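You operate a simulated robot arm through the tools that you are given. There is no shell and no other tool. Be economical: measure what you need, move in short steps, check, and stop when the job is done.

You are at the controls of a simulated robot arm. One attempt, no reset.

TASK
Boil the kettle and fill the red mug about three quarters.
Fine: the kettle goes back on its base and its socket ends off; spill nothing.
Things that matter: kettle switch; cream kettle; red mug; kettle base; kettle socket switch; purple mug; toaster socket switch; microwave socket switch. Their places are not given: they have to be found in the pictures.

It is judged by the outcome, as a careful person would: the job done as asked, and still so three seconds after it is handed in. It fails if anything else is knocked over, pushed out of place, dropped, spilled or broken.

THE ROBOT
A 6-joint arm with a two-finger parallel gripper, fixed in place. Base frame: the origin is at the foot of the arm, x ahead of it, y to its left, z up; the work surface is at about z = 0.9. Lengths are in m, angles in degrees, forces in N, time in s.
With the tool pointing down near the work surface it reaches from about 0.32 to 0.7 m from the base axis. Its first joint turns from -166.0 to 166.0 degrees. Payload 4.1 kg.
The TCP is the grasp point between the finger pads, 0.023 m short of the fingertips. In the tool frame z runs along the fingers and y along their closing line. Largest opening 0.094 m; finger width 0.038, thickness 0.01; the body of the gripper, 0.054 by 0.096 m, starts 0.039 m behind the TCP.
Orientation is told as [roll, pitch, yaw] about the base's x, y, z axes, in that order, counted from this pose: with the fingers straight down and closing along the base's y, the tool's x points along the base's -x, its y along +y and its z along -z.

THE INTERFACE
- The arm moves only by the tool send_rows. Its argument "increments" is a list of rows, each a list of 6 numbers: the shift along the base's x, y, z in cm, then the turn, a rotation vector about the base's x, y, z in degrees. In form: [[dx, dy, dz, rx, ry, rz], ...]. A call has 1 to 8 rows; each row is the pose to reach, as a shift and turn from the pose commanded when the call began. "grip" is the gripper command, from -1 (fully open) to 1 (shut), values between in proportion, set as the call begins (left out, the last holds). Rows are played at 5 a second. More than 0.05 m and 8.6 degrees between two rows, or a gripper value outside its range, and nothing of the call is played. Where a pose cannot be reached the arm comes as near as it can. A force on the tool above 40 N (or 10 N above the force at the start of the call, whichever is more), or a blocked arm, ends the call early, and 0.2 s more pass. The fingers move at their own pace (about 0.045 m/s each) and stop on an object; they squeeze with about 28 N. The grip force told is the motor's: it shows also when the fingers shut on nothing. Time passes only in rows, and 0.2 s behind the last, so rows that repeat a pose let the fingers close. The reply holds the time, the measured pose of the TCP, the force on the tool along the base axes, the opening and the grip force, in the units named above and with some noise.
- Cameras (640 x 400 px; columns grow to the right, rows downward): "scene" is fixed at [0.0524, 0.4989, 1.7132]; the picture's right is [-0.58, -0.82, 0.00], its down [-0.63, 0.45, -0.64] and it looks along [0.52, -0.37, -0.77] (base axes); focal length 351 px, centre (320, 200). "wrist" rides on the gripper at [-0.039, 0, -0.044] in the tool frame; the picture's right is [0.00, -1.00, 0.00], its down [0.97, 0.00, -0.24] and it looks along [0.24, 0.00, 0.97] (tool axes); focal length 218 px, centre (320, 200).
- capture(camera): a new picture of that camera. The clock stands still meanwhile.
- raise_lower(by): slides the trunk up (or, below 0, down) by that many m; the arm rides with it, the base frame stays. It gives what a move gives, with no picture.
- point_at(camera, pixels): there is no depth. For up to 12 entries [column, row, z] of the newest picture of that camera ("zoom" is the newest enlarged one), the place [x, y] in the base frame at which the ray of that pixel passes the height z, good to about 0.003 m. The clock stands still meanwhile.
- inspect(camera, box): a new picture of the part [left, top, right, bottom] of that camera's present view, enlarged. The clock stands still meanwhile.
- hand_in(): hands the job in; it is judged then, once.

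Go step by step. Measure first, check grasps and placings, and put right what went wrong. The budget is 80 turns and 54 pictures, counting those below and the enlarged ones. Unless the task says otherwise, let go and move clear before handing in, and close with one line.

The tools are called after "Call:" as name(argument=value, ...) on one line, values as JSON. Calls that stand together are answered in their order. send_rows: Moves the arm, as the interface text tells. Its arguments: {"type":"object","properties":{"increments":{"type":"array"},"grip":{"type":"number"}},"required":["increments"]} The other tools are called the same way: raise_lower (by) slides the trunk up or down; capture (camera) takes a picture; point_at (camera, pixels) gives the place at which the rays of pixels pass given heights; inspect (camera, box) takes an enlarged picture of a part of a camera's view; hand_in () hands the job in.

At the start:

```text
time: 0.0
eef_pos: [0.3344, -0.1412, 1.3211]
tool_rot: [-0.1, 0.1, -0.1]
ft_force: [0.1, 0.4, -0.2]
finger_gap: 0.0942
grasp_force: 0.1
trunk travel left (down, up): [-0.525, 0.065]
```

scene: 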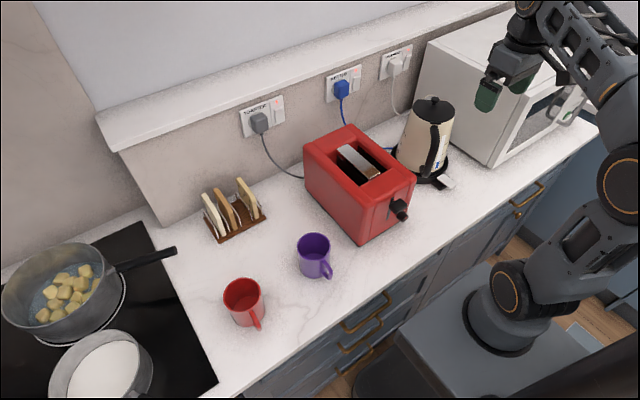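
wrist: 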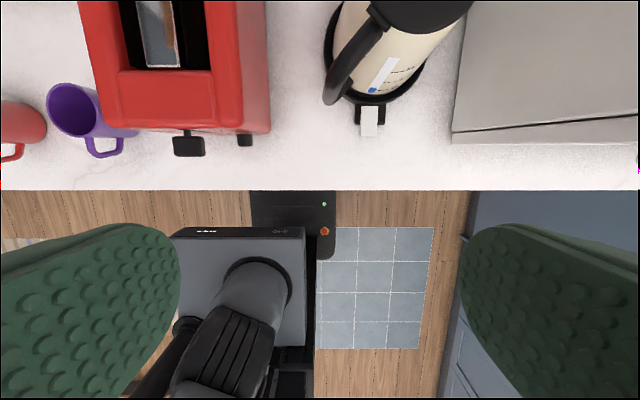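

The scene shows the kettle at about (428,140), sockets at (262,115), (343,82), (396,62), and the red mug at (244,300). I'll enlarge the sockets and the kettle.

Call:
inspect(camera="scene", box=[230, 30, 430, 155])

Call:
inspect(camera="scene", box=[370, 80, 498, 200])

Call:
inspect(camera="wrist", box=[300, 0, 480, 140])

```text
3.20 times, centred on (330, 92) of scene
```

zoom: 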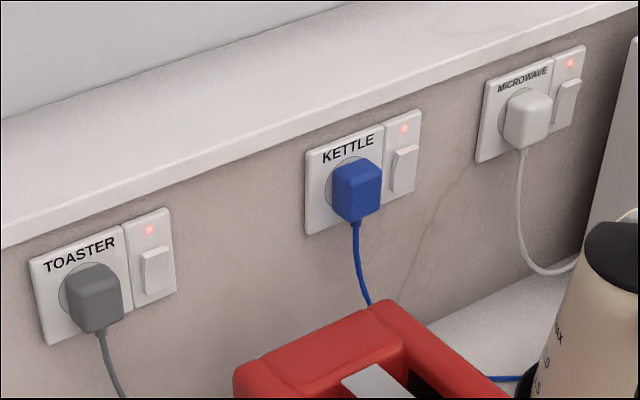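

```text
3.33 times, centred on (434, 140) of scene
```

zoom: 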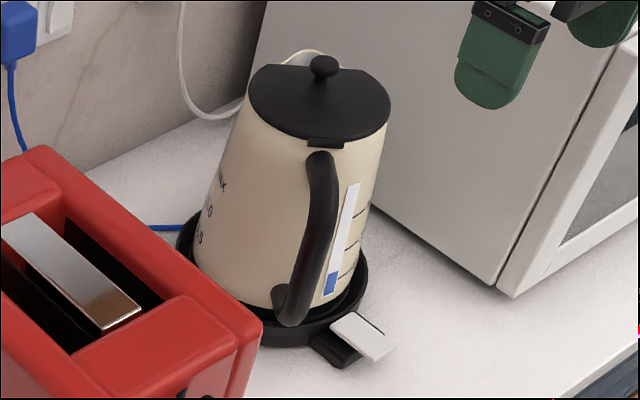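

```text
2.86 times, centred on (390, 70) of wrist
```

zoom: 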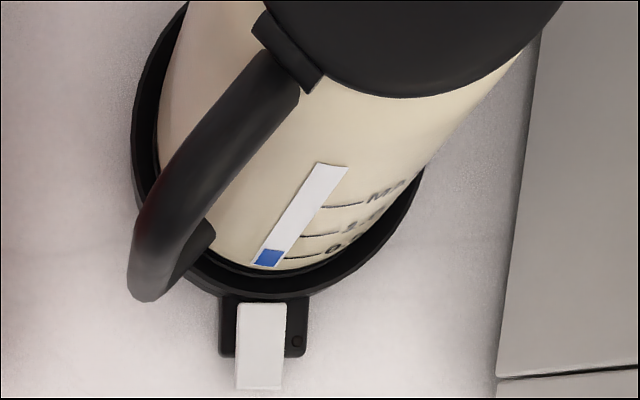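

All three sockets show red lights; the kettle's white paddle is at about scene (446,181), and the water gauge is low. I'll measure the places.

Call:
point_at(camera="scene", pixels=[[446, 181, 0.92], [432, 101, 1.13], [433, 97, 1.15], [430, 128, 1.1], [420, 176, 0.95], [240, 287, 0.99], [244, 324, 0.9], [257, 325, 0.93], [313, 245, 0.99], [313, 277, 0.9], [347, 128, 1.09], [405, 208, 1.0]])

Call:
point_at(camera="zoom", pixels=[[260, 345, 0.92], [260, 385, 0.92], [262, 318, 0.91], [150, 295, 0.95], [280, 85, 1.1], [205, 235, 0.95], [285, 45, 1.12], [132, 170, 0.91], [425, 170, 0.91], [265, 298, 0.91]])

Call:
point_at(camera="scene", pixels=[[356, 82, 1.1], [356, 82, 1.15], [356, 82, 1.2], [356, 86, 1.15], [356, 70, 1.15], [317, 152, 1.0], [278, 124, 1.1], [408, 60, 1.15]])

```text
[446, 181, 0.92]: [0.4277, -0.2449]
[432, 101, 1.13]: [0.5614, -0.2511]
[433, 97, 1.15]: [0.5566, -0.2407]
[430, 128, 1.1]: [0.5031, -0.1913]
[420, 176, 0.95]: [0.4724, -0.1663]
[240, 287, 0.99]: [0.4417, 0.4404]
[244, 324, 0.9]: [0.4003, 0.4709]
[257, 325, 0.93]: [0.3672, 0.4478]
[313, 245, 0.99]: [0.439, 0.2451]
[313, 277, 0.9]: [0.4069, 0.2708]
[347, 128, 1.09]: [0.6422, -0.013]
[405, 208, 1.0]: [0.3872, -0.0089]
```

```text
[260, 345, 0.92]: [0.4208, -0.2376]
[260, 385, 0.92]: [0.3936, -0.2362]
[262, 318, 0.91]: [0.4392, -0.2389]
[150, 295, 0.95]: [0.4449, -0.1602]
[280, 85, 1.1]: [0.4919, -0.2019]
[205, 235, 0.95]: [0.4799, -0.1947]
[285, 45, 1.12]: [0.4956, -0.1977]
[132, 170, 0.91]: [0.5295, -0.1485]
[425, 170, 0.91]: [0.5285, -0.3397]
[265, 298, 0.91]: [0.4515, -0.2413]
```

```text
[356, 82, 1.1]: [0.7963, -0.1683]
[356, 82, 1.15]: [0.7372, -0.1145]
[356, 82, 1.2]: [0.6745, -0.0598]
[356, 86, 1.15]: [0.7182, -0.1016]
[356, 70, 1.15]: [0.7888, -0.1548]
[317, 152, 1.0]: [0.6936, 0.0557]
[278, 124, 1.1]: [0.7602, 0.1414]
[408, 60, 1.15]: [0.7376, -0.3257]
```

The paddle sits near (0.41,-0.237), its outer end at x≈0.394; the kettle centre is near (0.54,-0.245). I'll measure the wall and toaster edges, and bring the shut gripper above the paddle.

Call:
point_at(camera="scene", pixels=[[170, 224, 0.9], [386, 126, 0.9], [220, 188, 0.9], [378, 129, 0.9], [414, 176, 1.09], [357, 242, 0.9], [348, 126, 1.09], [358, 205, 1.09], [304, 148, 1.09], [102, 150, 1.22], [412, 45, 1.2], [275, 97, 1.2]])

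Call:
send_rows(increments=[[1, -2, -4, 0, 0, 0], [2, -4, -8, 0, 0, 0], [3, -6, -12, 0, 0, 0], [4, -8, -16, 0, 0, 0], [5, -9.6, -20, 0, 0, 0], [5.5, -9.6, -24, 0, 0, 0], [6, -9.6, -28, 0, 0, 0]], grip=1)

Call:
capture(camera="wrist")

Call:
capture(camera="scene")

```text
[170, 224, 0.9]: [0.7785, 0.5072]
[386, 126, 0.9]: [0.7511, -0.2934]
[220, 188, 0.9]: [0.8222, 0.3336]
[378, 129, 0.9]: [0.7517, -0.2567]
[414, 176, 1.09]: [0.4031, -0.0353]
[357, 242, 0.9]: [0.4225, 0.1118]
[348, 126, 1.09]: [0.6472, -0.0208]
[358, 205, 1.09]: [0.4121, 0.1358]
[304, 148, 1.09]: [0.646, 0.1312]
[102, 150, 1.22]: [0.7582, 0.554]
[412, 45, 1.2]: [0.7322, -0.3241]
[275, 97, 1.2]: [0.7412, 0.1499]
```

```text
time: 1.6
eef_pos: [0.396, -0.2397, 1.0396]
tool_rot: [0.0, 0.0, 0.0]
ft_force: [0.3, 0.2, 0.4]
finger_gap: 0.0
grasp_force: 28.1
trunk travel left (down, up): [-0.525, 0.065]
```

```text
48 pictures are left
```

wrist: 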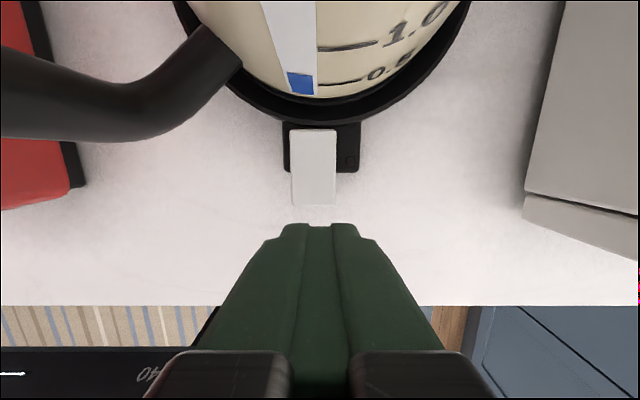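

```text
47 pictures are left
```

scene: 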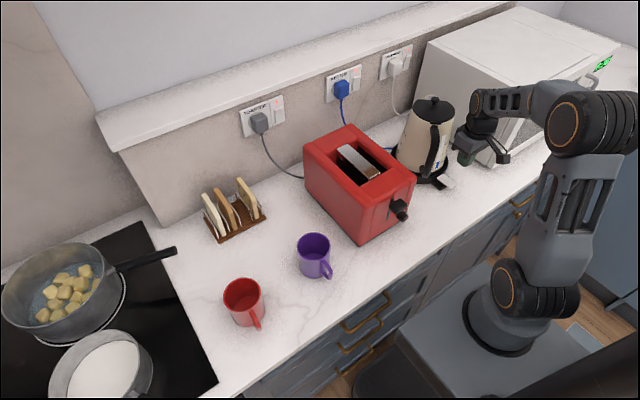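

The paddle is at wrist (314,130–203), right of the fingertips (320,225). I'll measure it and the handle here.

Call:
point_at(camera="wrist", pixels=[[314, 203, 0.93], [314, 131, 0.92], [314, 165, 0.92], [222, 52, 0.95], [130, 110, 0.96], [20, 110, 1.0], [72, 187, 0.9], [525, 218, 0.9]])

Call:
inspect(camera="scene", box=[416, 150, 480, 200])

```text
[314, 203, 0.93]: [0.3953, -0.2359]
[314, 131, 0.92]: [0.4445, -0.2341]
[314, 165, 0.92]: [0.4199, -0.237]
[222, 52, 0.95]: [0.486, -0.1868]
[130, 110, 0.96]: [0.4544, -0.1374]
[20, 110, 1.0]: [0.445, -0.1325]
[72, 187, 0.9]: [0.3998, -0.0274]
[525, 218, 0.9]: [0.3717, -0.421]
```

```text
8.00 times, centred on (448, 175) of scene
```

zoom: 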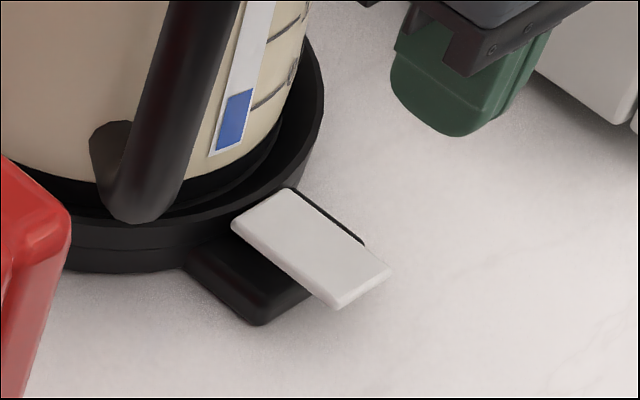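

The paddle rises toward its outer end (x≈0.395). I'll go down over x≈0.402, y≈-0.236 in small steps.

Call:
send_rows(increments=[[0.6, 0.35, -2.5, 0, 0, 0], [0.6, 0.35, -5, 0, 0, 0], [0.6, 0.35, -7, 0, 0, 0], [0.6, 0.35, -7.8, 0, 0, 0], [0.6, 0.35, -8.3, 0, 0, 0]])

Call:
inspect(camera="scene", box=[400, 130, 496, 205])

```text
time: 2.8
eef_pos: [0.4001, -0.2355, 0.9573]
tool_rot: [0.0, -0.1, 0.0]
ft_force: [0.6, -0.3, -0.5]
finger_gap: 0.0001
grasp_force: 27.4
trunk travel left (down, up): [-0.525, 0.065]
```

```text
5.33 times, centred on (448, 168) of scene
```

zoom: 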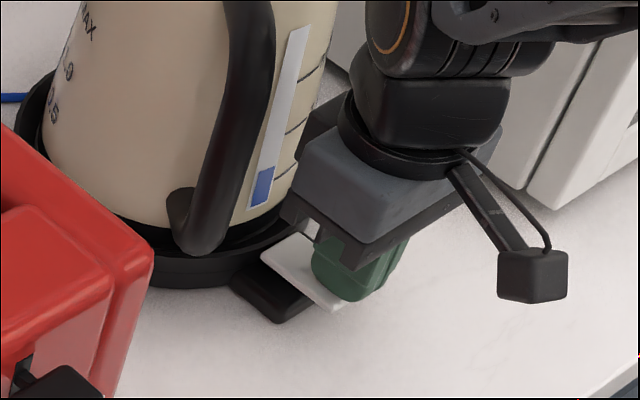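

The fingertip is just above the paddle with no force yet. I continue down by millimetres.

Call:
send_rows(increments=[[0, 0, -0.3, 0, 0, 0], [0, 0, -0.6, 0, 0, 0], [0, 0, -0.9, 0, 0, 0], [0, 0, -1.2, 0, 0, 0], [0, 0, -1.5, 0, 0, 0]])

Call:
inspect(camera="scene", box=[400, 130, 496, 205])

```text
time: 3.9
eef_pos: [0.4006, -0.2356, 0.9496]
tool_rot: [-0.3, -0.5, 0.0]
ft_force: [-12.1, 6.6, 23.9]
finger_gap: 0.0001
grasp_force: 28.5
trunk travel left (down, up): [-0.525, 0.065]
stopped in row 5: the force on the tool passed its limit (the readings are from after the stop); the commanded pose is now the measured one
```

```text
5.33 times, centred on (448, 168) of scene
```

zoom: 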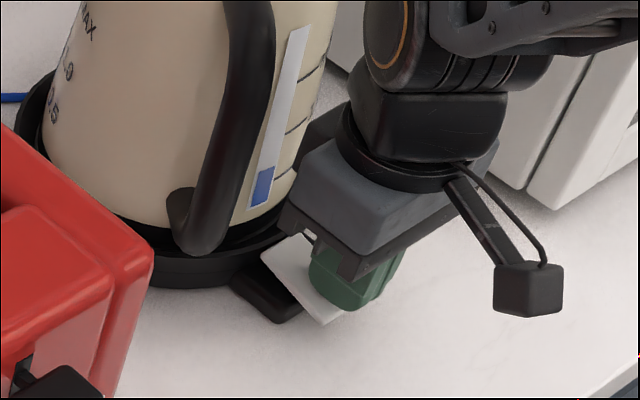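

The paddle gave about 8 mm and met a stop. I'll rise and look.

Call:
send_rows(increments=[[0, 0, 2, 0, 0, 0], [-2, 0, 6, 0, 0, 0], [-4, 0, 10, 0, 0, 0], [-4, 0, 14, 0, 0, 0]])

Call:
capture(camera="wrist")

Call:
inspect(camera="scene", box=[400, 130, 496, 205])

```text
time: 4.9
eef_pos: [0.3593, -0.2372, 1.0907]
tool_rot: [-0.2, -0.3, 0.0]
ft_force: [0.0, -0.6, 0.7]
finger_gap: 0.0003
grasp_force: 27.9
trunk travel left (down, up): [-0.525, 0.065]
```

```text
43 pictures are left
```

wrist: 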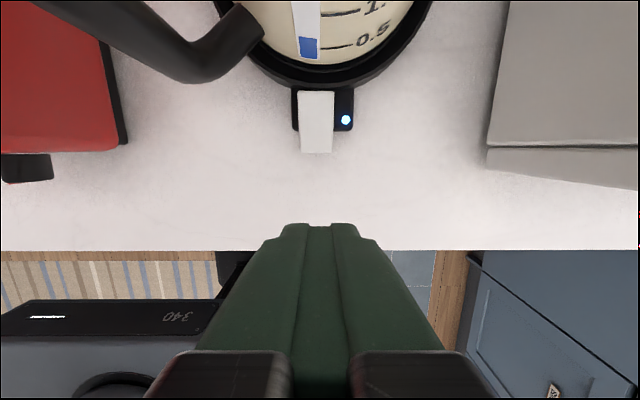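

```text
5.33 times, centred on (448, 168) of scene
```

zoom: 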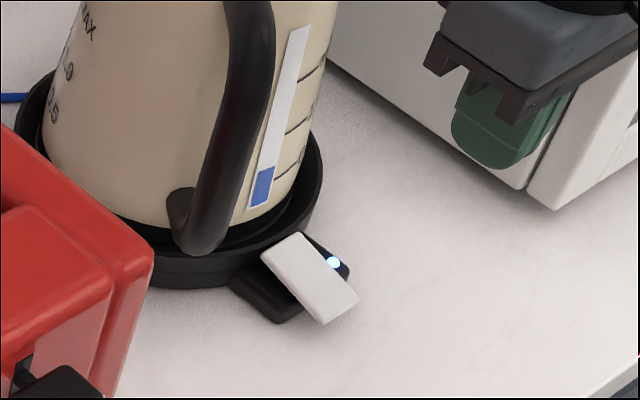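

The blue lamp at wrist (346,120) shows the kettle is heating. Meanwhile I'll turn the tool to face the handle (heading -45°, tilting 45°), staying well back.

Call:
send_rows(increments=[[0, 1, 2, 0, 0, -7.5], [0, 3.5, 4, 0, 0, -15], [0, 6.5, 6, 0, 0, -22.5], [0, 10, 8, 0, 0, -30], [0, 13.5, 9, 0, 0, -37.5], [0, 17, 10, 0, 0, -45]], grip=-1)

Call:
send_rows(increments=[[-0.5, 0, 0, -5.3, -5.3, 0], [-0.5, 0, 0, -10.6, -10.6, 0], [-1, 0, 0, -15.9, -15.9, 0], [-1, 0, 0, -21.2, -21.2, 0], [-1, 0, 0, -26.5, -26.5, 0], [-1, 0, 0, -31.8, -31.8, 0]])

Call:
capture(camera="wrist")

Call:
capture(camera="scene")

```text
time: 6.3
eef_pos: [0.3616, -0.0636, 1.1875]
tool_rot: [-0.3, -0.4, -45.1]
ft_force: [-0.2, 0.0, -0.8]
finger_gap: 0.0938
grasp_force: 0.0
trunk travel left (down, up): [-0.525, 0.065]
```

```text
time: 7.7
eef_pos: [0.3524, -0.0656, 1.1869]
tool_rot: [-0.1, -45.5, -45.0]
ft_force: [0.9, 0.4, -0.5]
finger_gap: 0.0939
grasp_force: 0.0
trunk travel left (down, up): [-0.525, 0.065]
```

```text
41 pictures are left
```

wrist: 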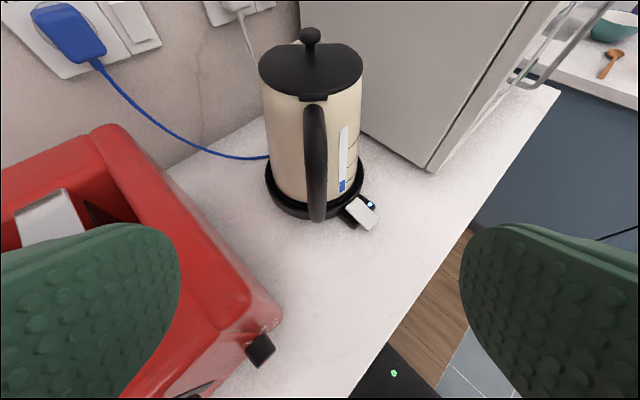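

```text
40 pictures are left
```

scene: 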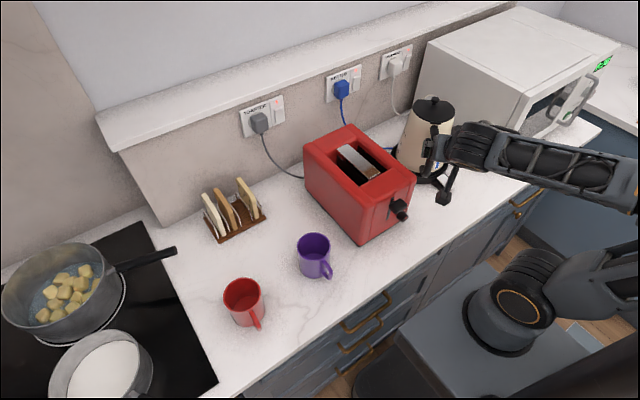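

The handle faces the gripper, from wrist (313,105) down to (317,218). I'll triangulate it against the earlier scene view of the handle.

Call:
point_at(camera="wrist", pixels=[[314, 107, 1.06], [314, 107, 1.08], [314, 107, 1.1], [315, 160, 0.99], [315, 160, 1.02], [315, 160, 1.05], [317, 217, 0.92], [317, 217, 0.94], [317, 217, 0.96], [311, 45, 1.13], [260, 350, 1.0], [135, 12, 1.1]])

Call:
point_at(camera="scene", pixels=[[434, 128, 1.06], [434, 128, 1.08], [434, 128, 1.1], [433, 149, 0.99], [433, 149, 1.02], [433, 149, 1.05], [425, 176, 0.92], [425, 176, 0.94], [425, 176, 0.96], [404, 209, 1.0], [356, 82, 1.1], [356, 82, 1.13]])

Call:
inspect(camera="wrist", box=[220, 10, 412, 240])

```text
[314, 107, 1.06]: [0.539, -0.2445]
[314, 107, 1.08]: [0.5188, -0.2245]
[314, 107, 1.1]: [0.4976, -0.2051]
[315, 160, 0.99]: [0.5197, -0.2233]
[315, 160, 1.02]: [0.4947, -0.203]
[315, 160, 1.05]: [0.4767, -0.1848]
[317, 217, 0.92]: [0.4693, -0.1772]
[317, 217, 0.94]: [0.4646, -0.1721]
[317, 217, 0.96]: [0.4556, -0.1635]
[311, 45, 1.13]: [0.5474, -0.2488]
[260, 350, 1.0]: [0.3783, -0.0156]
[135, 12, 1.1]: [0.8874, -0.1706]
```

```text
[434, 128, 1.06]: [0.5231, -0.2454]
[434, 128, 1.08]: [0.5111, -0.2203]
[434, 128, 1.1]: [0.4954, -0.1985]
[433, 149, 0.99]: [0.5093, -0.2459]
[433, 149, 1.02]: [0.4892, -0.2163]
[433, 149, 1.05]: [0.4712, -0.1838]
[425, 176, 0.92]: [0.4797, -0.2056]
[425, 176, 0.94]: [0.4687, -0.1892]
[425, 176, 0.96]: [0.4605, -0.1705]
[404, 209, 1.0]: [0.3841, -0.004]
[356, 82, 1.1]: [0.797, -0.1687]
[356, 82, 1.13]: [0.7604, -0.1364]
```

```text
1.74 times, centred on (316, 125) of wrist
```

zoom: 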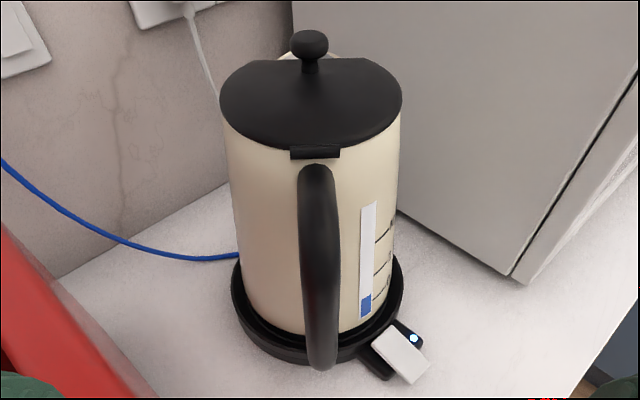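

The handle's upright part is at about (0.467,-0.17) for z 0.97–1.06, and the kettle's socket switch is near (0.745,-0.12,1.14). While it boils, I'll turn to face the wall from above and look at that switch.

Call:
send_rows(increments=[[1, 0, 2, 0, 0, 7.5], [2, -1, 4, 0, 0, 15], [4, -2, 6, 0, 0, 22.5], [6, -3, 8, 0, 0, 30], [8, -4, 10, 0, 0, 37.5], [10, -5, 11, 0, 0, 45]])

Call:
send_rows(increments=[[0, 0, 0, 0, -7.5, 0], [0, 0, 0, 0, -15, 0], [0, 0, 0, 0, -15, 0], [0, 0, 0, 0, -15, 0], [0, 0, 0, 0, -15, 0], [0, 0, 0, 0, -15, 0], [0, 0, 0, 0, -15, 0], [0, 0, 0, 0, -15, 0]], grip=1)

Call:
capture(camera="wrist")

Call:
capture(camera="scene")

```text
time: 9.1
eef_pos: [0.4511, -0.1161, 1.2963]
tool_rot: [-0.1, -45.3, -0.2]
ft_force: [-0.5, 0.0, -0.2]
finger_gap: 0.0939
grasp_force: 0.1
trunk travel left (down, up): [-0.525, 0.065]
```

```text
time: 10.9
eef_pos: [0.4524, -0.1155, 1.2968]
tool_rot: [-0.2, -60.3, -0.1]
ft_force: [0.8, 0.6, -0.9]
finger_gap: 0.0
grasp_force: 28.2
trunk travel left (down, up): [-0.525, 0.065]
```

```text
38 pictures are left
```

wrist: 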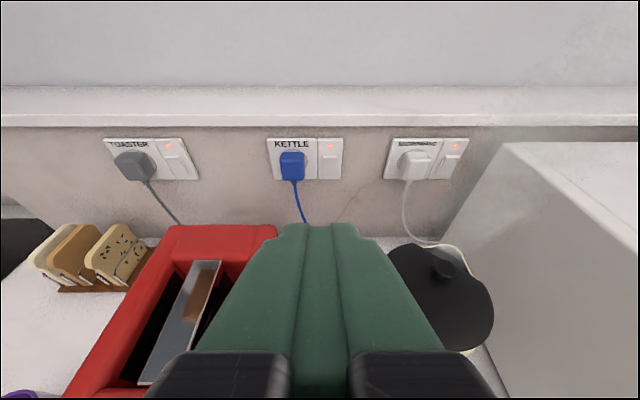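

```text
37 pictures are left
```

scene: 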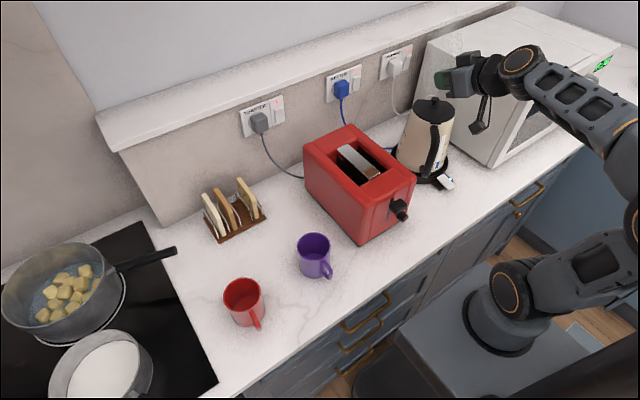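

Faint steam may be rising near wrist (520,140); the socket switch is at wrist (330,165). I'll triangulate it and look closer at it and the kettle's lamp.

Call:
point_at(camera="wrist", pixels=[[330, 164, 1.1], [330, 164, 1.12], [330, 164, 1.14], [330, 164, 1.16], [330, 178, 1.12], [330, 152, 1.16], [330, 147, 1.16], [300, 235, 0.91]])

Call:
inspect(camera="wrist", box=[260, 125, 356, 190])

Call:
inspect(camera="scene", box=[380, 70, 492, 200])

```text
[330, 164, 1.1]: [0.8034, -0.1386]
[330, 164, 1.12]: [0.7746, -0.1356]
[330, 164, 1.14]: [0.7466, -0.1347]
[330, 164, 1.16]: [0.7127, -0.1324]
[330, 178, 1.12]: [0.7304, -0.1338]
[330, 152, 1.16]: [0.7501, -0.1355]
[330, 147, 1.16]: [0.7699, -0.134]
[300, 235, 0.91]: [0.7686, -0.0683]
```

```text
6.15 times, centred on (308, 158) of wrist
```

zoom: 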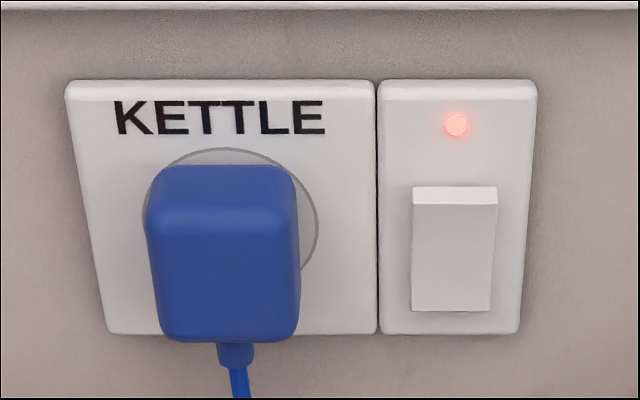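

```text
3.08 times, centred on (436, 135) of scene
```

zoom: 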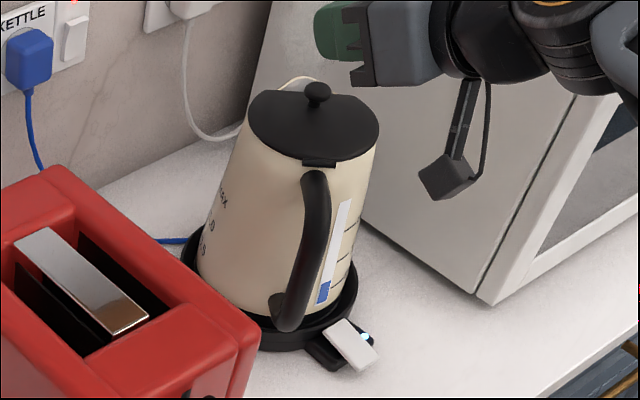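

The rocker's top sticks out (off by pressing its top) near (0.74,-0.134,1.15). The kettle lamp is still on, so I'll wait here.

Call:
send_rows(increments=[[0, 0, 0, 0, 0, 0], [0, 0, 0, 0, 0, 0], [0, 0, 0, 0, 0, 0], [0, 0, 0, 0, 0, 0], [0, 0, 0, 0, 0, 0], [0, 0, 0, 0, 0, 0], [0, 0, 0, 0, 0, 0], [0, 0, 0, 0, 0, 0]])

Call:
send_rows(increments=[[0, 0, 0, 0, 0, 0], [0, 0, 0, 0, 0, 0], [0, 0, 0, 0, 0, 0], [0, 0, 0, 0, 0, 0], [0, 0, 0, 0, 0, 0], [0, 0, 0, 0, 0, 0], [0, 0, 0, 0, 0, 0], [0, 0, 0, 0, 0, 0]])

Call:
send_rows(increments=[[0, 0, 0, 0, 0, 0], [0, 0, 0, 0, 0, 0], [0, 0, 0, 0, 0, 0], [0, 0, 0, 0, 0, 0], [0, 0, 0, 0, 0, 0], [0, 0, 0, 0, 0, 0], [0, 0, 0, 0, 0, 0], [0, 0, 0, 0, 0, 0]])

Call:
inspect(camera="scene", box=[340, 10, 532, 200])

```text
time: 12.7
eef_pos: [0.4522, -0.1165, 1.2975]
tool_rot: [-0.2, -60.2, -0.1]
ft_force: [0.0, -0.1, 0.3]
finger_gap: 0.0
grasp_force: 27.6
trunk travel left (down, up): [-0.525, 0.065]
```

```text
time: 14.5
eef_pos: [0.4515, -0.1153, 1.2976]
tool_rot: [-0.1, -60.3, -0.1]
ft_force: [-0.4, 0.2, 0.0]
finger_gap: 0.0
grasp_force: 27.8
trunk travel left (down, up): [-0.525, 0.065]
```

```text
time: 16.3
eef_pos: [0.4517, -0.1153, 1.2965]
tool_rot: [-0.1, -60.3, -0.1]
ft_force: [0.8, 0.0, 0.1]
finger_gap: 0.0
grasp_force: 28.0
trunk travel left (down, up): [-0.525, 0.065]
```

```text
2.11 times, centred on (436, 105) of scene
```

zoom: 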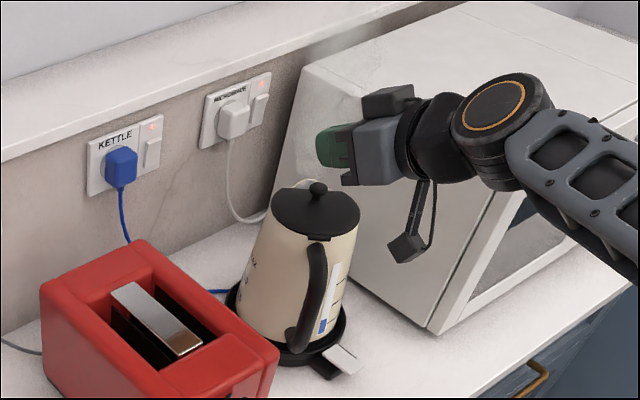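

The lamp is out, the paddle is up and steam is above the lid: it has boiled. Now I bring the shut fingertips in front of the top of the kettle's socket rocker.

Call:
send_rows(increments=[[4, -0.6, -2, 0, 0, 0], [8, -1.2, -4, 0, 0, 0], [12, -1.8, -7, 0, 0, 0], [16, -1.8, -10.5, 0, 0, 0], [19, -1.8, -13.5, 0, 0, 0], [21.5, -1.8, -14.8, 0, 0, 0]])

Call:
capture(camera="wrist")

Call:
inspect(camera="scene", box=[310, 40, 470, 140])

```text
refused: row 3 steps farther than a row can; nothing moved
```

```text
33 pictures are left
```

wrist: 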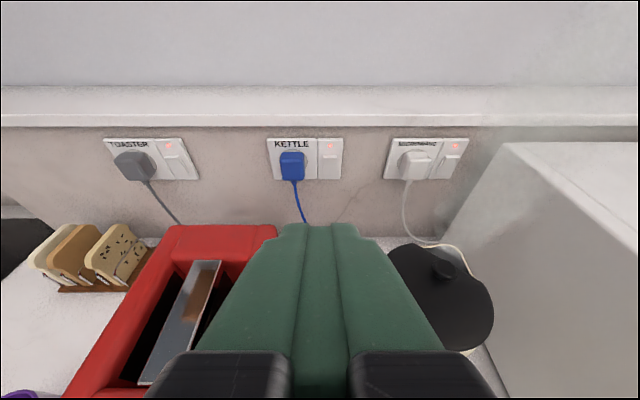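

```text
4.00 times, centred on (390, 90) of scene
```

zoom: 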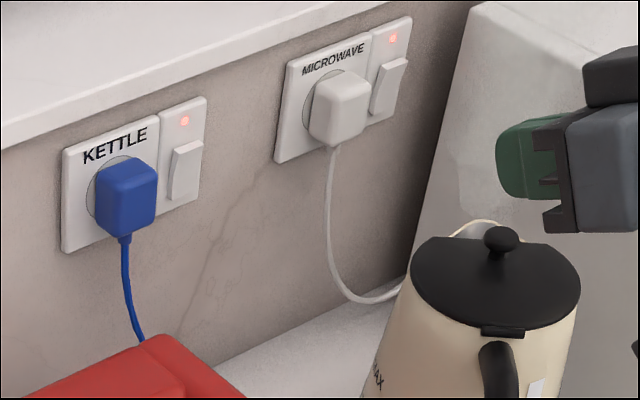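

The move was refused for step size; I'll send it in smaller steps.

Call:
send_rows(increments=[[3, -0.6, -2, 0, 0, 0], [6, -1.2, -4, 0, 0, 0], [9, -1.8, -6, 0, 0, 0], [12, -1.8, -8, 0, 0, 0], [15, -1.8, -10.5, 0, 0, 0], [18, -1.8, -13, 0, 0, 0], [20, -1.8, -14.8, 0, 0, 0], [22, -1.8, -14.8, 0, 0, 0]])

Call:
capture(camera="wrist")

Call:
inspect(camera="scene", box=[310, 40, 470, 140])

```text
time: 18.1
eef_pos: [0.6727, -0.1348, 1.1486]
tool_rot: [-0.1, -60.3, -0.2]
ft_force: [0.1, 0.2, 0.6]
finger_gap: 0.0004
grasp_force: 27.9
trunk travel left (down, up): [-0.525, 0.065]
```

```text
31 pictures are left
```

wrist: 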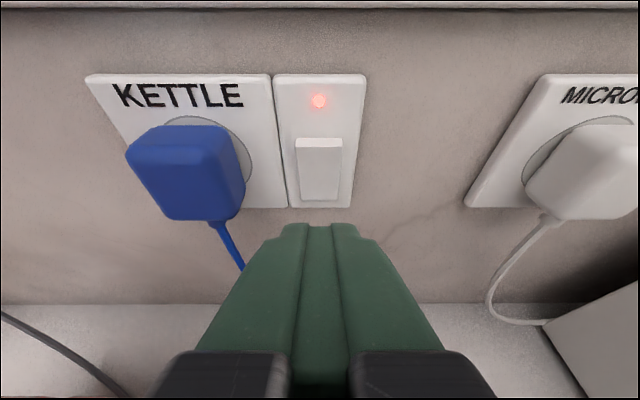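

```text
4.00 times, centred on (390, 90) of scene
```

zoom: 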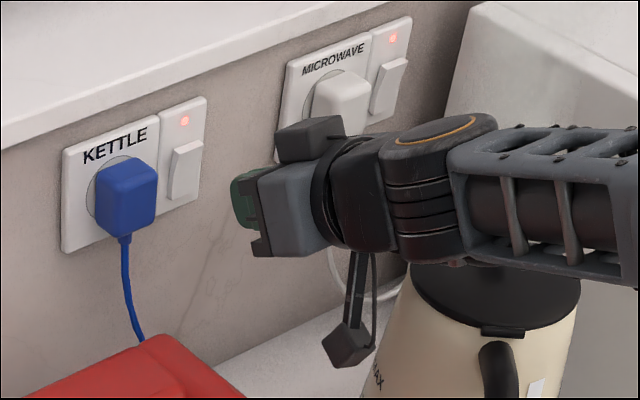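

The rocker (wrist rows 138–200, column 320) is aligned with the fingertips. I'll fix its height before pressing.

Call:
point_at(camera="wrist", pixels=[[320, 142, 1.13], [320, 142, 1.15], [320, 142, 1.16], [320, 198, 1.1], [320, 198, 1.11], [320, 198, 1.12], [320, 170, 1.13], [320, 170, 1.14]])

```text
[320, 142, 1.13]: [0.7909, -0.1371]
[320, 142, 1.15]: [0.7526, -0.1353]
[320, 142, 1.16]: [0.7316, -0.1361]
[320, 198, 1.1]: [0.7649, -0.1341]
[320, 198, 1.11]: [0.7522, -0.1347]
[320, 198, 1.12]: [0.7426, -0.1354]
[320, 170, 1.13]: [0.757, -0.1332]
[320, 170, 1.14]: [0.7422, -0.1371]
```

The rocker spans z≈1.118–1.155. I'll press its top, moving forward slowly.

Call:
send_rows(increments=[[1.5, 0, -0.2, 0, 0, 0], [2.5, 0, -0.2, 0, 0, 0], [3, 0, -0.2, 0, 0, 0], [3.5, 0, -0.2, 0, 0, 0], [4, 0, -0.2, 0, 0, 0], [4.4, 0, -0.2, 0, 0, 0], [4.8, 0, -0.2, 0, 0, 0]])

Call:
capture(camera="wrist")

```text
time: 19.7
eef_pos: [0.7205, -0.1351, 1.1473]
tool_rot: [-0.2, -60.3, -0.1]
ft_force: [0.2, 0.4, 0.6]
finger_gap: 0.0001
grasp_force: 27.8
trunk travel left (down, up): [-0.525, 0.065]
```

```text
29 pictures are left
```

wrist: 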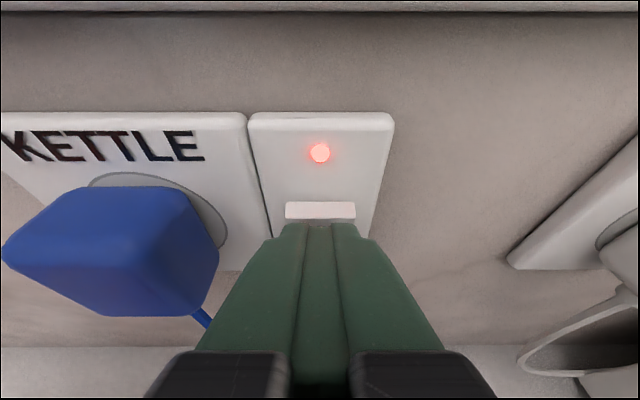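

No force yet; the tips are right at the rocker's top edge and the lamp is still lit. Pushing on in 3 mm steps.

Call:
send_rows(increments=[[0.3, 0, 0, 0, 0, 0], [0.6, 0, 0, 0, 0, 0], [0.9, 0, 0, 0, 0, 0], [1.2, 0, 0, 0, 0, 0], [1.5, 0, 0, 0, 0, 0]])

Call:
capture(camera="wrist")

```text
time: 20.9
eef_pos: [0.7283, -0.133, 1.1482]
tool_rot: [0.0, -60.1, -0.1]
ft_force: [-37.2, 1.5, 4.5]
finger_gap: 0.0001
grasp_force: 28.1
trunk travel left (down, up): [-0.525, 0.065]
stopped in row 5: the force on the tool passed its limit (the readings are from after the stop); the commanded pose is now the measured one
```

```text
28 pictures are left
```

wrist: 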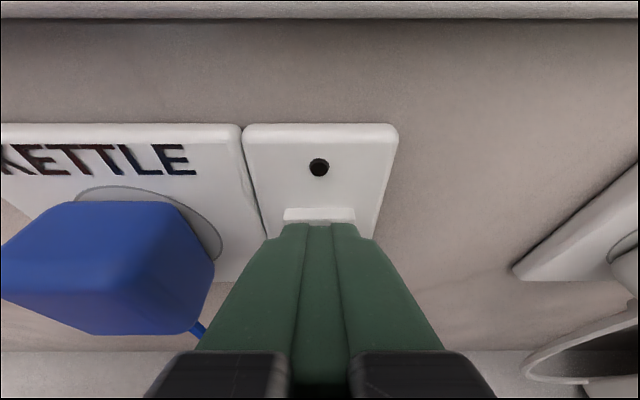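

The socket lamp is now dark: off. I'll retreat along the same path, then turn toward the handle.

Call:
send_rows(increments=[[-3, 0, 0, 0, 0, 0], [-7, 0, 1, 0, 0, 0], [-10, 0, 3.5, 0, 0, 0], [-13, 0, 6, 0, 0, 0], [-16, 0, 8.5, 0, 0, 0], [-19.5, 0.5, 11, 0, 0, 0], [-23, 1, 13, 0, 0, 0], [-27, 1.5, 15, 0, 0, 0]])

Call:
send_rows(increments=[[-1.5, 0, -1, 0, 0, -7.5], [-3, 0, -2, 0, 0, -15], [-4.5, 0.5, -3, 0, 0, -22.5], [-6, 1.5, -5, 0, 0, -30], [-7, 2, -8, 0, 0, -37.5], [-7, 2.5, -11, 0, 0, -45]], grip=-1)

Call:
capture(camera="wrist")

Call:
capture(camera="scene")

```text
time: 22.6
eef_pos: [0.4613, -0.1179, 1.2959]
tool_rot: [0.1, -59.9, -0.1]
ft_force: [0.3, -0.4, 0.3]
finger_gap: 0.0
grasp_force: 27.8
trunk travel left (down, up): [-0.525, 0.065]
```

```text
time: 24.1
eef_pos: [0.3925, -0.0924, 1.1844]
tool_rot: [-0.1, -59.9, -45.0]
ft_force: [-0.8, 0.0, -0.1]
finger_gap: 0.094
grasp_force: 0.1
trunk travel left (down, up): [-0.525, 0.065]
```

```text
27 pictures are left
```

wrist: 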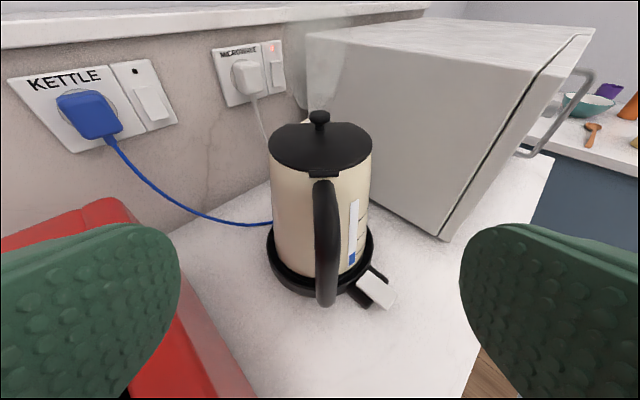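

```text
26 pictures are left
```

scene: 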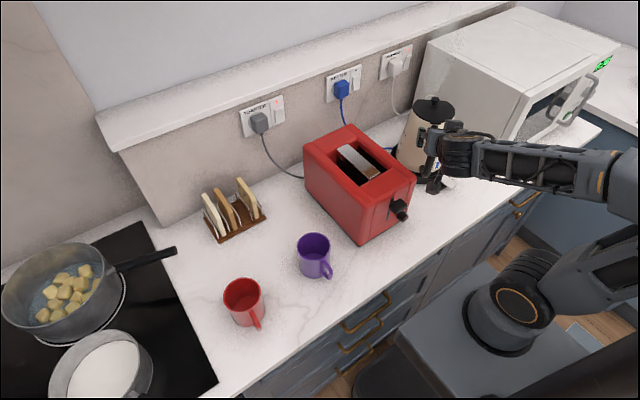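

The socket's lamp stays dark at wrist (133,70); the handle is centred at column ~324. I'll half-close the fingers and come to a point 7 cm short of the handle.

Call:
send_rows(increments=[[1.6, -1.7, -3.5, 0, 0, 0], [3.2, -3.4, -7, 0, 0, 0], [3.2, -3.4, -9, 0, 0, 0], [3.2, -3.4, -10.9, 0, 0, 0]], grip=-0.3)

Call:
capture(camera="wrist")

Call:
inspect(camera="scene", box=[370, 80, 498, 220])

```text
time: 25.1
eef_pos: [0.426, -0.1295, 1.0782]
tool_rot: [0.7, -60.3, -45.9]
ft_force: [1.7, -5.1, 17.8]
finger_gap: 0.0608
grasp_force: 0.0
trunk travel left (down, up): [-0.525, 0.065]
```

```text
25 pictures are left
```

wrist: 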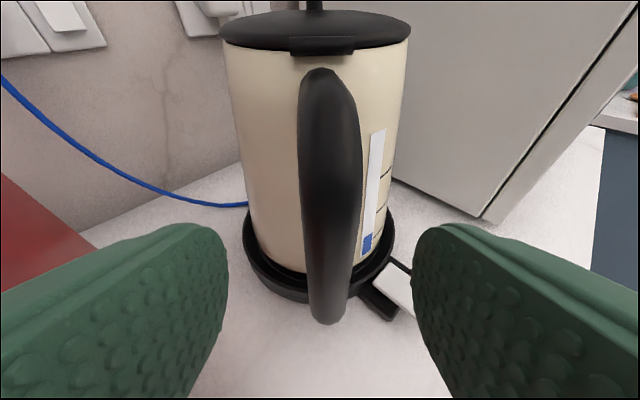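

```text
2.86 times, centred on (434, 150) of scene
```

zoom: 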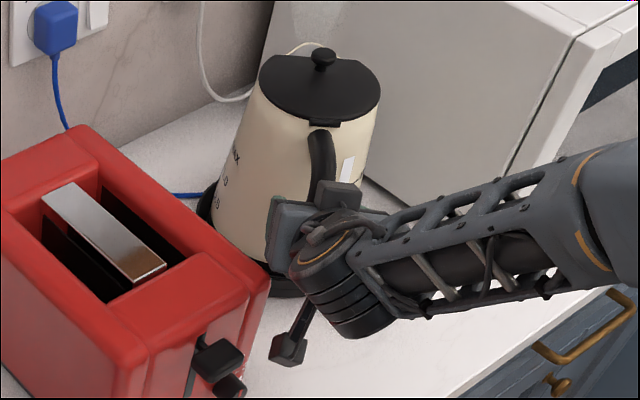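

The reading shows 17.8 N upward, so something on the gripper is touching, probably the toaster's near-right corner. I'll back straight up and compare.

Call:
send_rows(increments=[[0, 0, 1.5, 0, 0, 0], [-0.5, 0, 4, 0, 0, 0], [-1, 0, 6, 0, 0, 0]])

Call:
capture(camera="scene")

Call:
capture(camera="wrist")

```text
time: 25.9
eef_pos: [0.4161, -0.1273, 1.1359]
tool_rot: [0.2, -59.9, -45.1]
ft_force: [0.2, 0.5, -0.7]
finger_gap: 0.0613
grasp_force: 0.0
trunk travel left (down, up): [-0.525, 0.065]
```

```text
23 pictures are left
```

scene: 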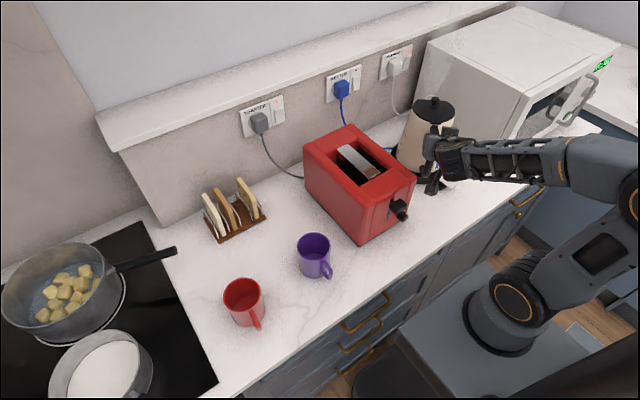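

```text
22 pictures are left
```

wrist: 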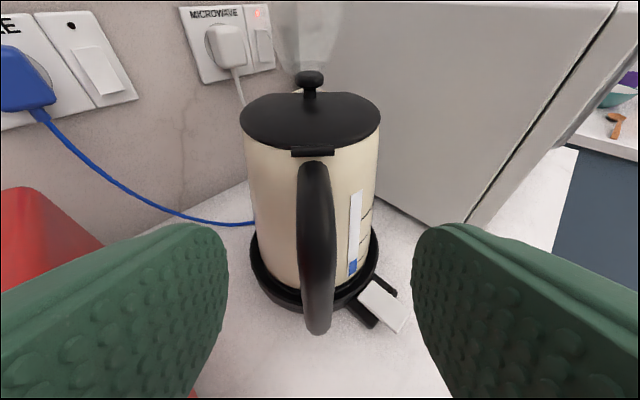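

The toaster has not shifted (same pixels as before). I'll steepen the tool to 45° and turn its heading slightly away from the toaster, then approach from higher.

Call:
send_rows(increments=[[-1, 1, 1.5, 4, 4, 3], [-1, 1, 3, 8, 8, 5], [-1, 1, 3, 10.6, 10.6, 7], [-0.5, 0.5, 1, 10.6, 10.6, 7], [0, 0, -1.5, 10.6, 10.6, 7], [0.6, -0.7, -3.9, 10.6, 10.6, 7]])

Call:
capture(camera="wrist")

Call:
inspect(camera="scene", box=[370, 80, 498, 220])

```text
time: 27.2
eef_pos: [0.4216, -0.1345, 1.0975]
tool_rot: [1.3, -45.1, -39.1]
ft_force: [0.4, 0.0, -1.0]
finger_gap: 0.061
grasp_force: 0.0
trunk travel left (down, up): [-0.525, 0.065]
```

```text
21 pictures are left
```

wrist: 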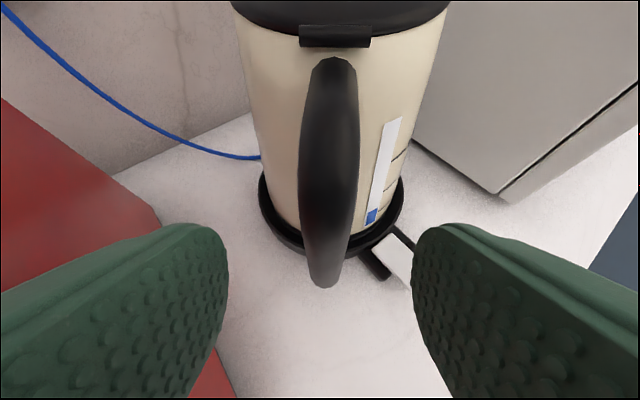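

```text
2.86 times, centred on (434, 150) of scene
```

zoom: 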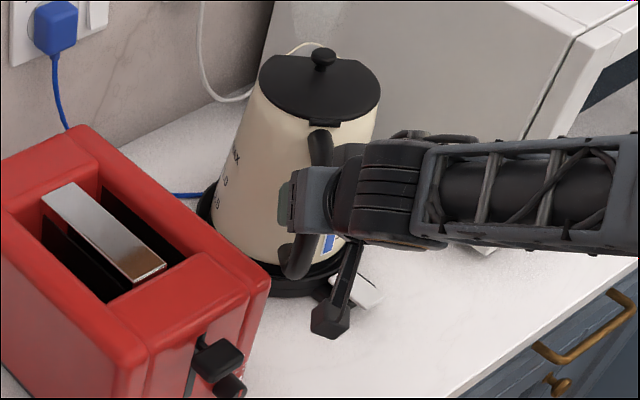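

No contact now; the handle is slightly right (col ~330) and about 6–6.5 cm ahead. I'll advance onto it in steps, still open.

Call:
send_rows(increments=[[0.5, -1.2, -1.2, 0, 0, 0], [1.3, -1.9, -2.2, 0, 0, 0], [2.3, -2.6, -3.4, 0, 0, 0], [3.3, -3.3, -4.6, 0, 0, 0]])

Call:
capture(camera="wrist")

```text
time: 28.2
eef_pos: [0.456, -0.1675, 1.0501]
tool_rot: [1.3, -44.9, -39.0]
ft_force: [0.3, 0.2, -0.3]
finger_gap: 0.0613
grasp_force: 0.1
trunk travel left (down, up): [-0.525, 0.065]
```

```text
19 pictures are left
```

wrist: 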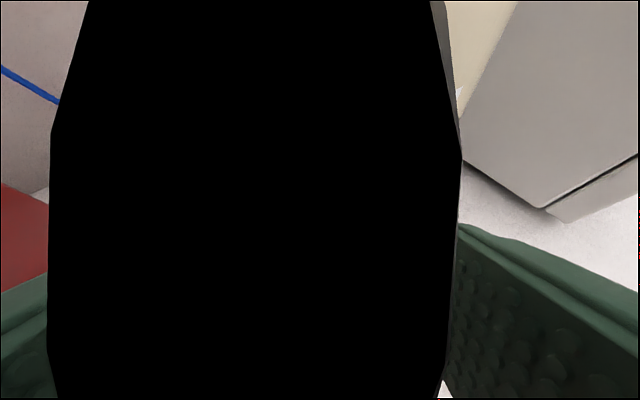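

The handle now fills the near view (cols 50–455), a few mm left of centre and within the pads. I'll centre laterally and close.

Call:
send_rows(increments=[[0.25, 0.3, 0, 0, 0, 0], [0.45, 0.15, -0.2, 0, 0, 0]])

Call:
send_rows(increments=[[0, 0, 0, 0, 0, 0], [0, 0, 0, 0, 0, 0], [0, 0, 0, 0, 0, 0], [0, 0, 0, 0, 0, 0], [0, 0, 0, 0, 0, 0]], grip=1)

Call:
inspect(camera="scene", box=[370, 80, 498, 220])

```text
time: 28.9
eef_pos: [0.4576, -0.1663, 1.0495]
tool_rot: [1.3, -45.0, -39.0]
ft_force: [-3.8, 1.8, 3.0]
finger_gap: 0.0612
grasp_force: 0.0
trunk travel left (down, up): [-0.525, 0.065]
```

```text
time: 30.1
eef_pos: [0.4595, -0.1661, 1.0485]
tool_rot: [1.1, -45.0, -38.9]
ft_force: [-1.4, 2.1, 5.7]
finger_gap: 0.0233
grasp_force: 28.3
trunk travel left (down, up): [-0.525, 0.065]
```

```text
2.86 times, centred on (434, 150) of scene
```

zoom: 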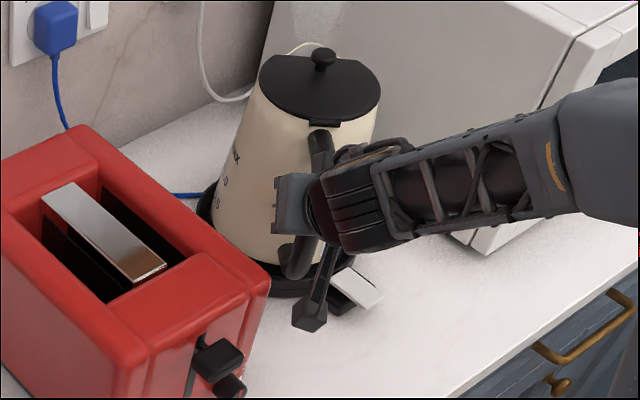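

Gripped: gap 23 mm at 28 N. A trial lift of 2 cm to see whether the kettle slips or swings.

Call:
send_rows(increments=[[0, 0, 0.4, 0, 0, 0], [0, 0, 0.8, 0, 0, 0], [0, 0, 1.4, 0, 0, 0], [0, 0, 2, 0, 0, 0], [0, 0, 2, 0, 0, 0]])

Call:
inspect(camera="scene", box=[370, 80, 498, 220])

```text
time: 31.2
eef_pos: [0.458, -0.1659, 1.0671]
tool_rot: [1.2, -44.9, -39.0]
ft_force: [0.2, 0.7, -11.2]
finger_gap: 0.023
grasp_force: 27.9
trunk travel left (down, up): [-0.525, 0.065]
```

```text
2.86 times, centred on (434, 150) of scene
```

zoom: 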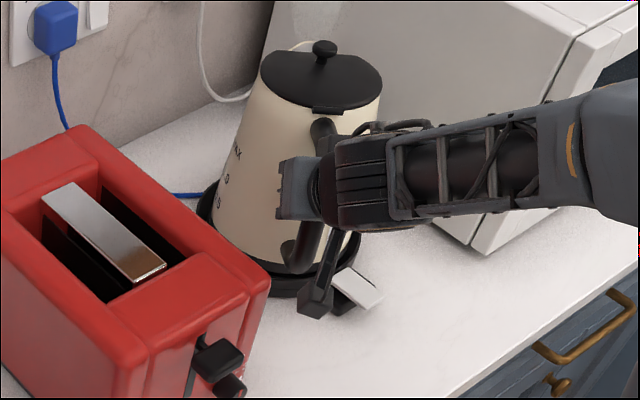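

The kettle is off its base (11 N weight), upright and the gap steady. I'll lift it to clear the toaster.

Call:
send_rows(increments=[[0, 0, 2, 0, 0, 0], [0, 0, 5, 0, 0, 0], [0, 0, 8, 0, 0, 0], [0, 0, 11, 0, 0, 0], [0, 0, 14, 0, 0, 0], [0, 0, 17, 0, 0, 0], [0, 0, 20, 0, 0, 0], [0, 0, 22, 0, 0, 0]])

Call:
capture(camera="scene")

```text
time: 33.0
eef_pos: [0.459, -0.1668, 1.2877]
tool_rot: [1.2, -44.8, -39.0]
ft_force: [0.2, -0.1, -15.3]
finger_gap: 0.0226
grasp_force: 28.4
trunk travel left (down, up): [-0.525, 0.065]
```

```text
16 pictures are left
```

scene: 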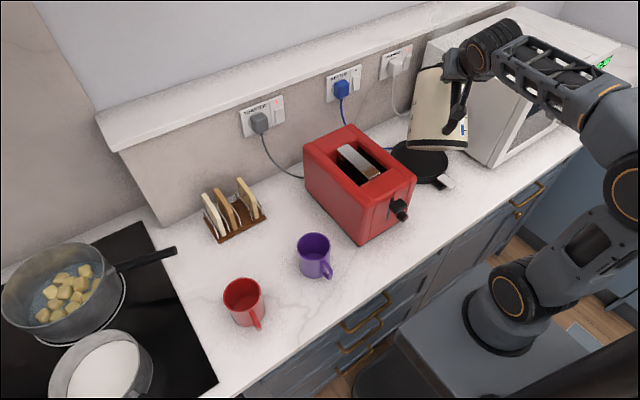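

The kettle hangs at about (437,110) and may be leaning nose-down. I'll look closer.

Call:
inspect(camera="scene", box=[380, 20, 500, 190])

Call:
capture(camera="wrist")

```text
2.35 times, centred on (440, 105) of scene
```

zoom: 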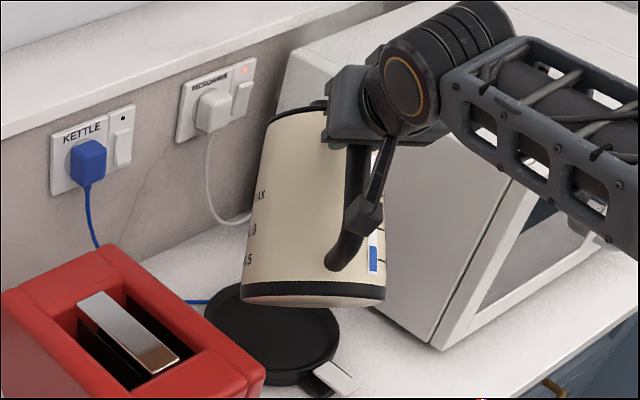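

```text
14 pictures are left
```

wrist: 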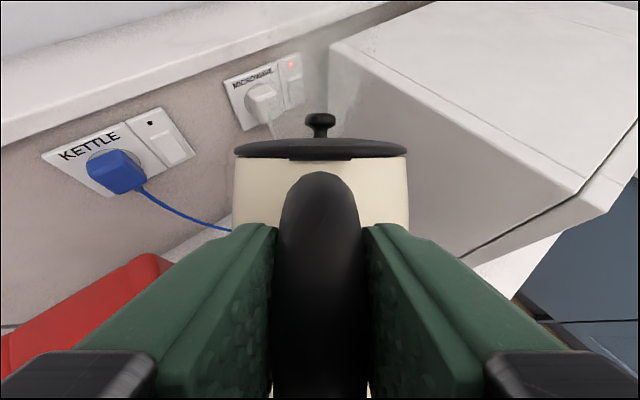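

The kettle has swung nose-down in the grip to roughly 35–40° (lid edge-on at wrist (320,148)), with the 0.5 L level still well below the spout. That is fine for carrying; I'll raise further and swing it round toward the red mug in small rows.

Call:
send_rows(increments=[[0, 0, 2.5, 0, 0, 0], [0, 0, 6, 0, 0, 0], [0, 1.5, 8.5, 0, 0, 3], [0.6, 4.5, 9, 0, 0, 7], [1.2, 9.1, 9, 0, 0, 14], [1.1, 13.6, 9, 0, 0, 21], [0.6, 18.1, 9, 0, 0, 28], [0.3, 20, 9, 0, 0, 31]])

Call:
capture(camera="scene")

```text
time: 34.9
eef_pos: [0.4604, 0.0366, 1.3788]
tool_rot: [1.2, -44.9, -7.9]
ft_force: [-0.8, -0.6, -15.3]
finger_gap: 0.0227
grasp_force: 28.3
trunk travel left (down, up): [-0.525, 0.065]
```

```text
13 pictures are left
```

scene: 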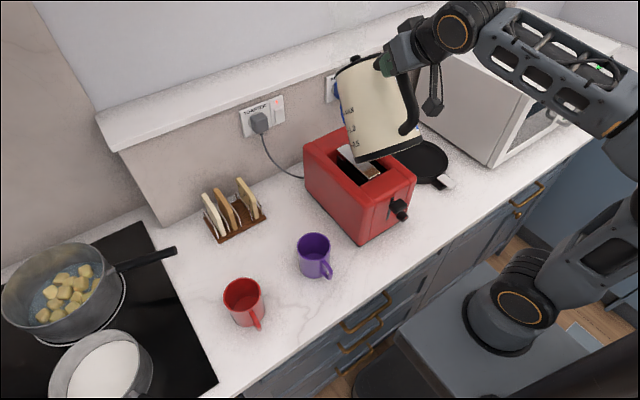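

The kettle is steady with no spill, above the toaster. I continue the swing to a stand-off short of the red mug.

Call:
send_rows(increments=[[-0.7, 2.6, 0, 0, 0, 5], [-2.0, 6.7, 0, 0, 0, 12], [-3.9, 11, 0, 0, 0, 20], [-5.9, 14.5, 0, 0, 0, 27], [-8.1, 17.9, 0, 0, 0, 34], [-10.7, 20.9, 0, 0, 0, 41], [-13.5, 23.6, 0, 0, 0, 48], [-15.5, 25.2, 0, 0, 0, 53]])

Call:
capture(camera="scene")

```text
time: 36.6
eef_pos: [0.3058, 0.2864, 1.3777]
tool_rot: [1.2, -44.8, 45.1]
ft_force: [0.1, -0.6, -16.4]
finger_gap: 0.0226
grasp_force: 28.2
trunk travel left (down, up): [-0.525, 0.065]
```

```text
12 pictures are left
```

scene: 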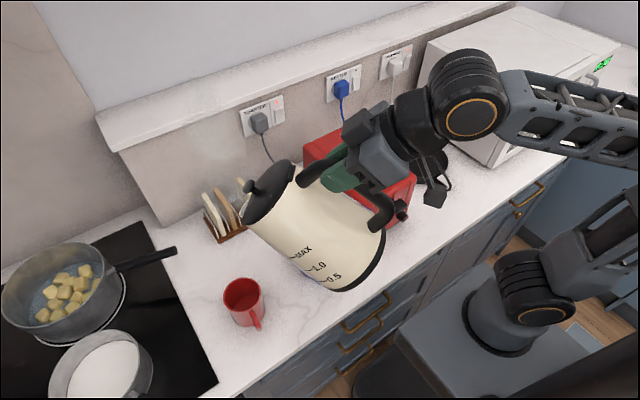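

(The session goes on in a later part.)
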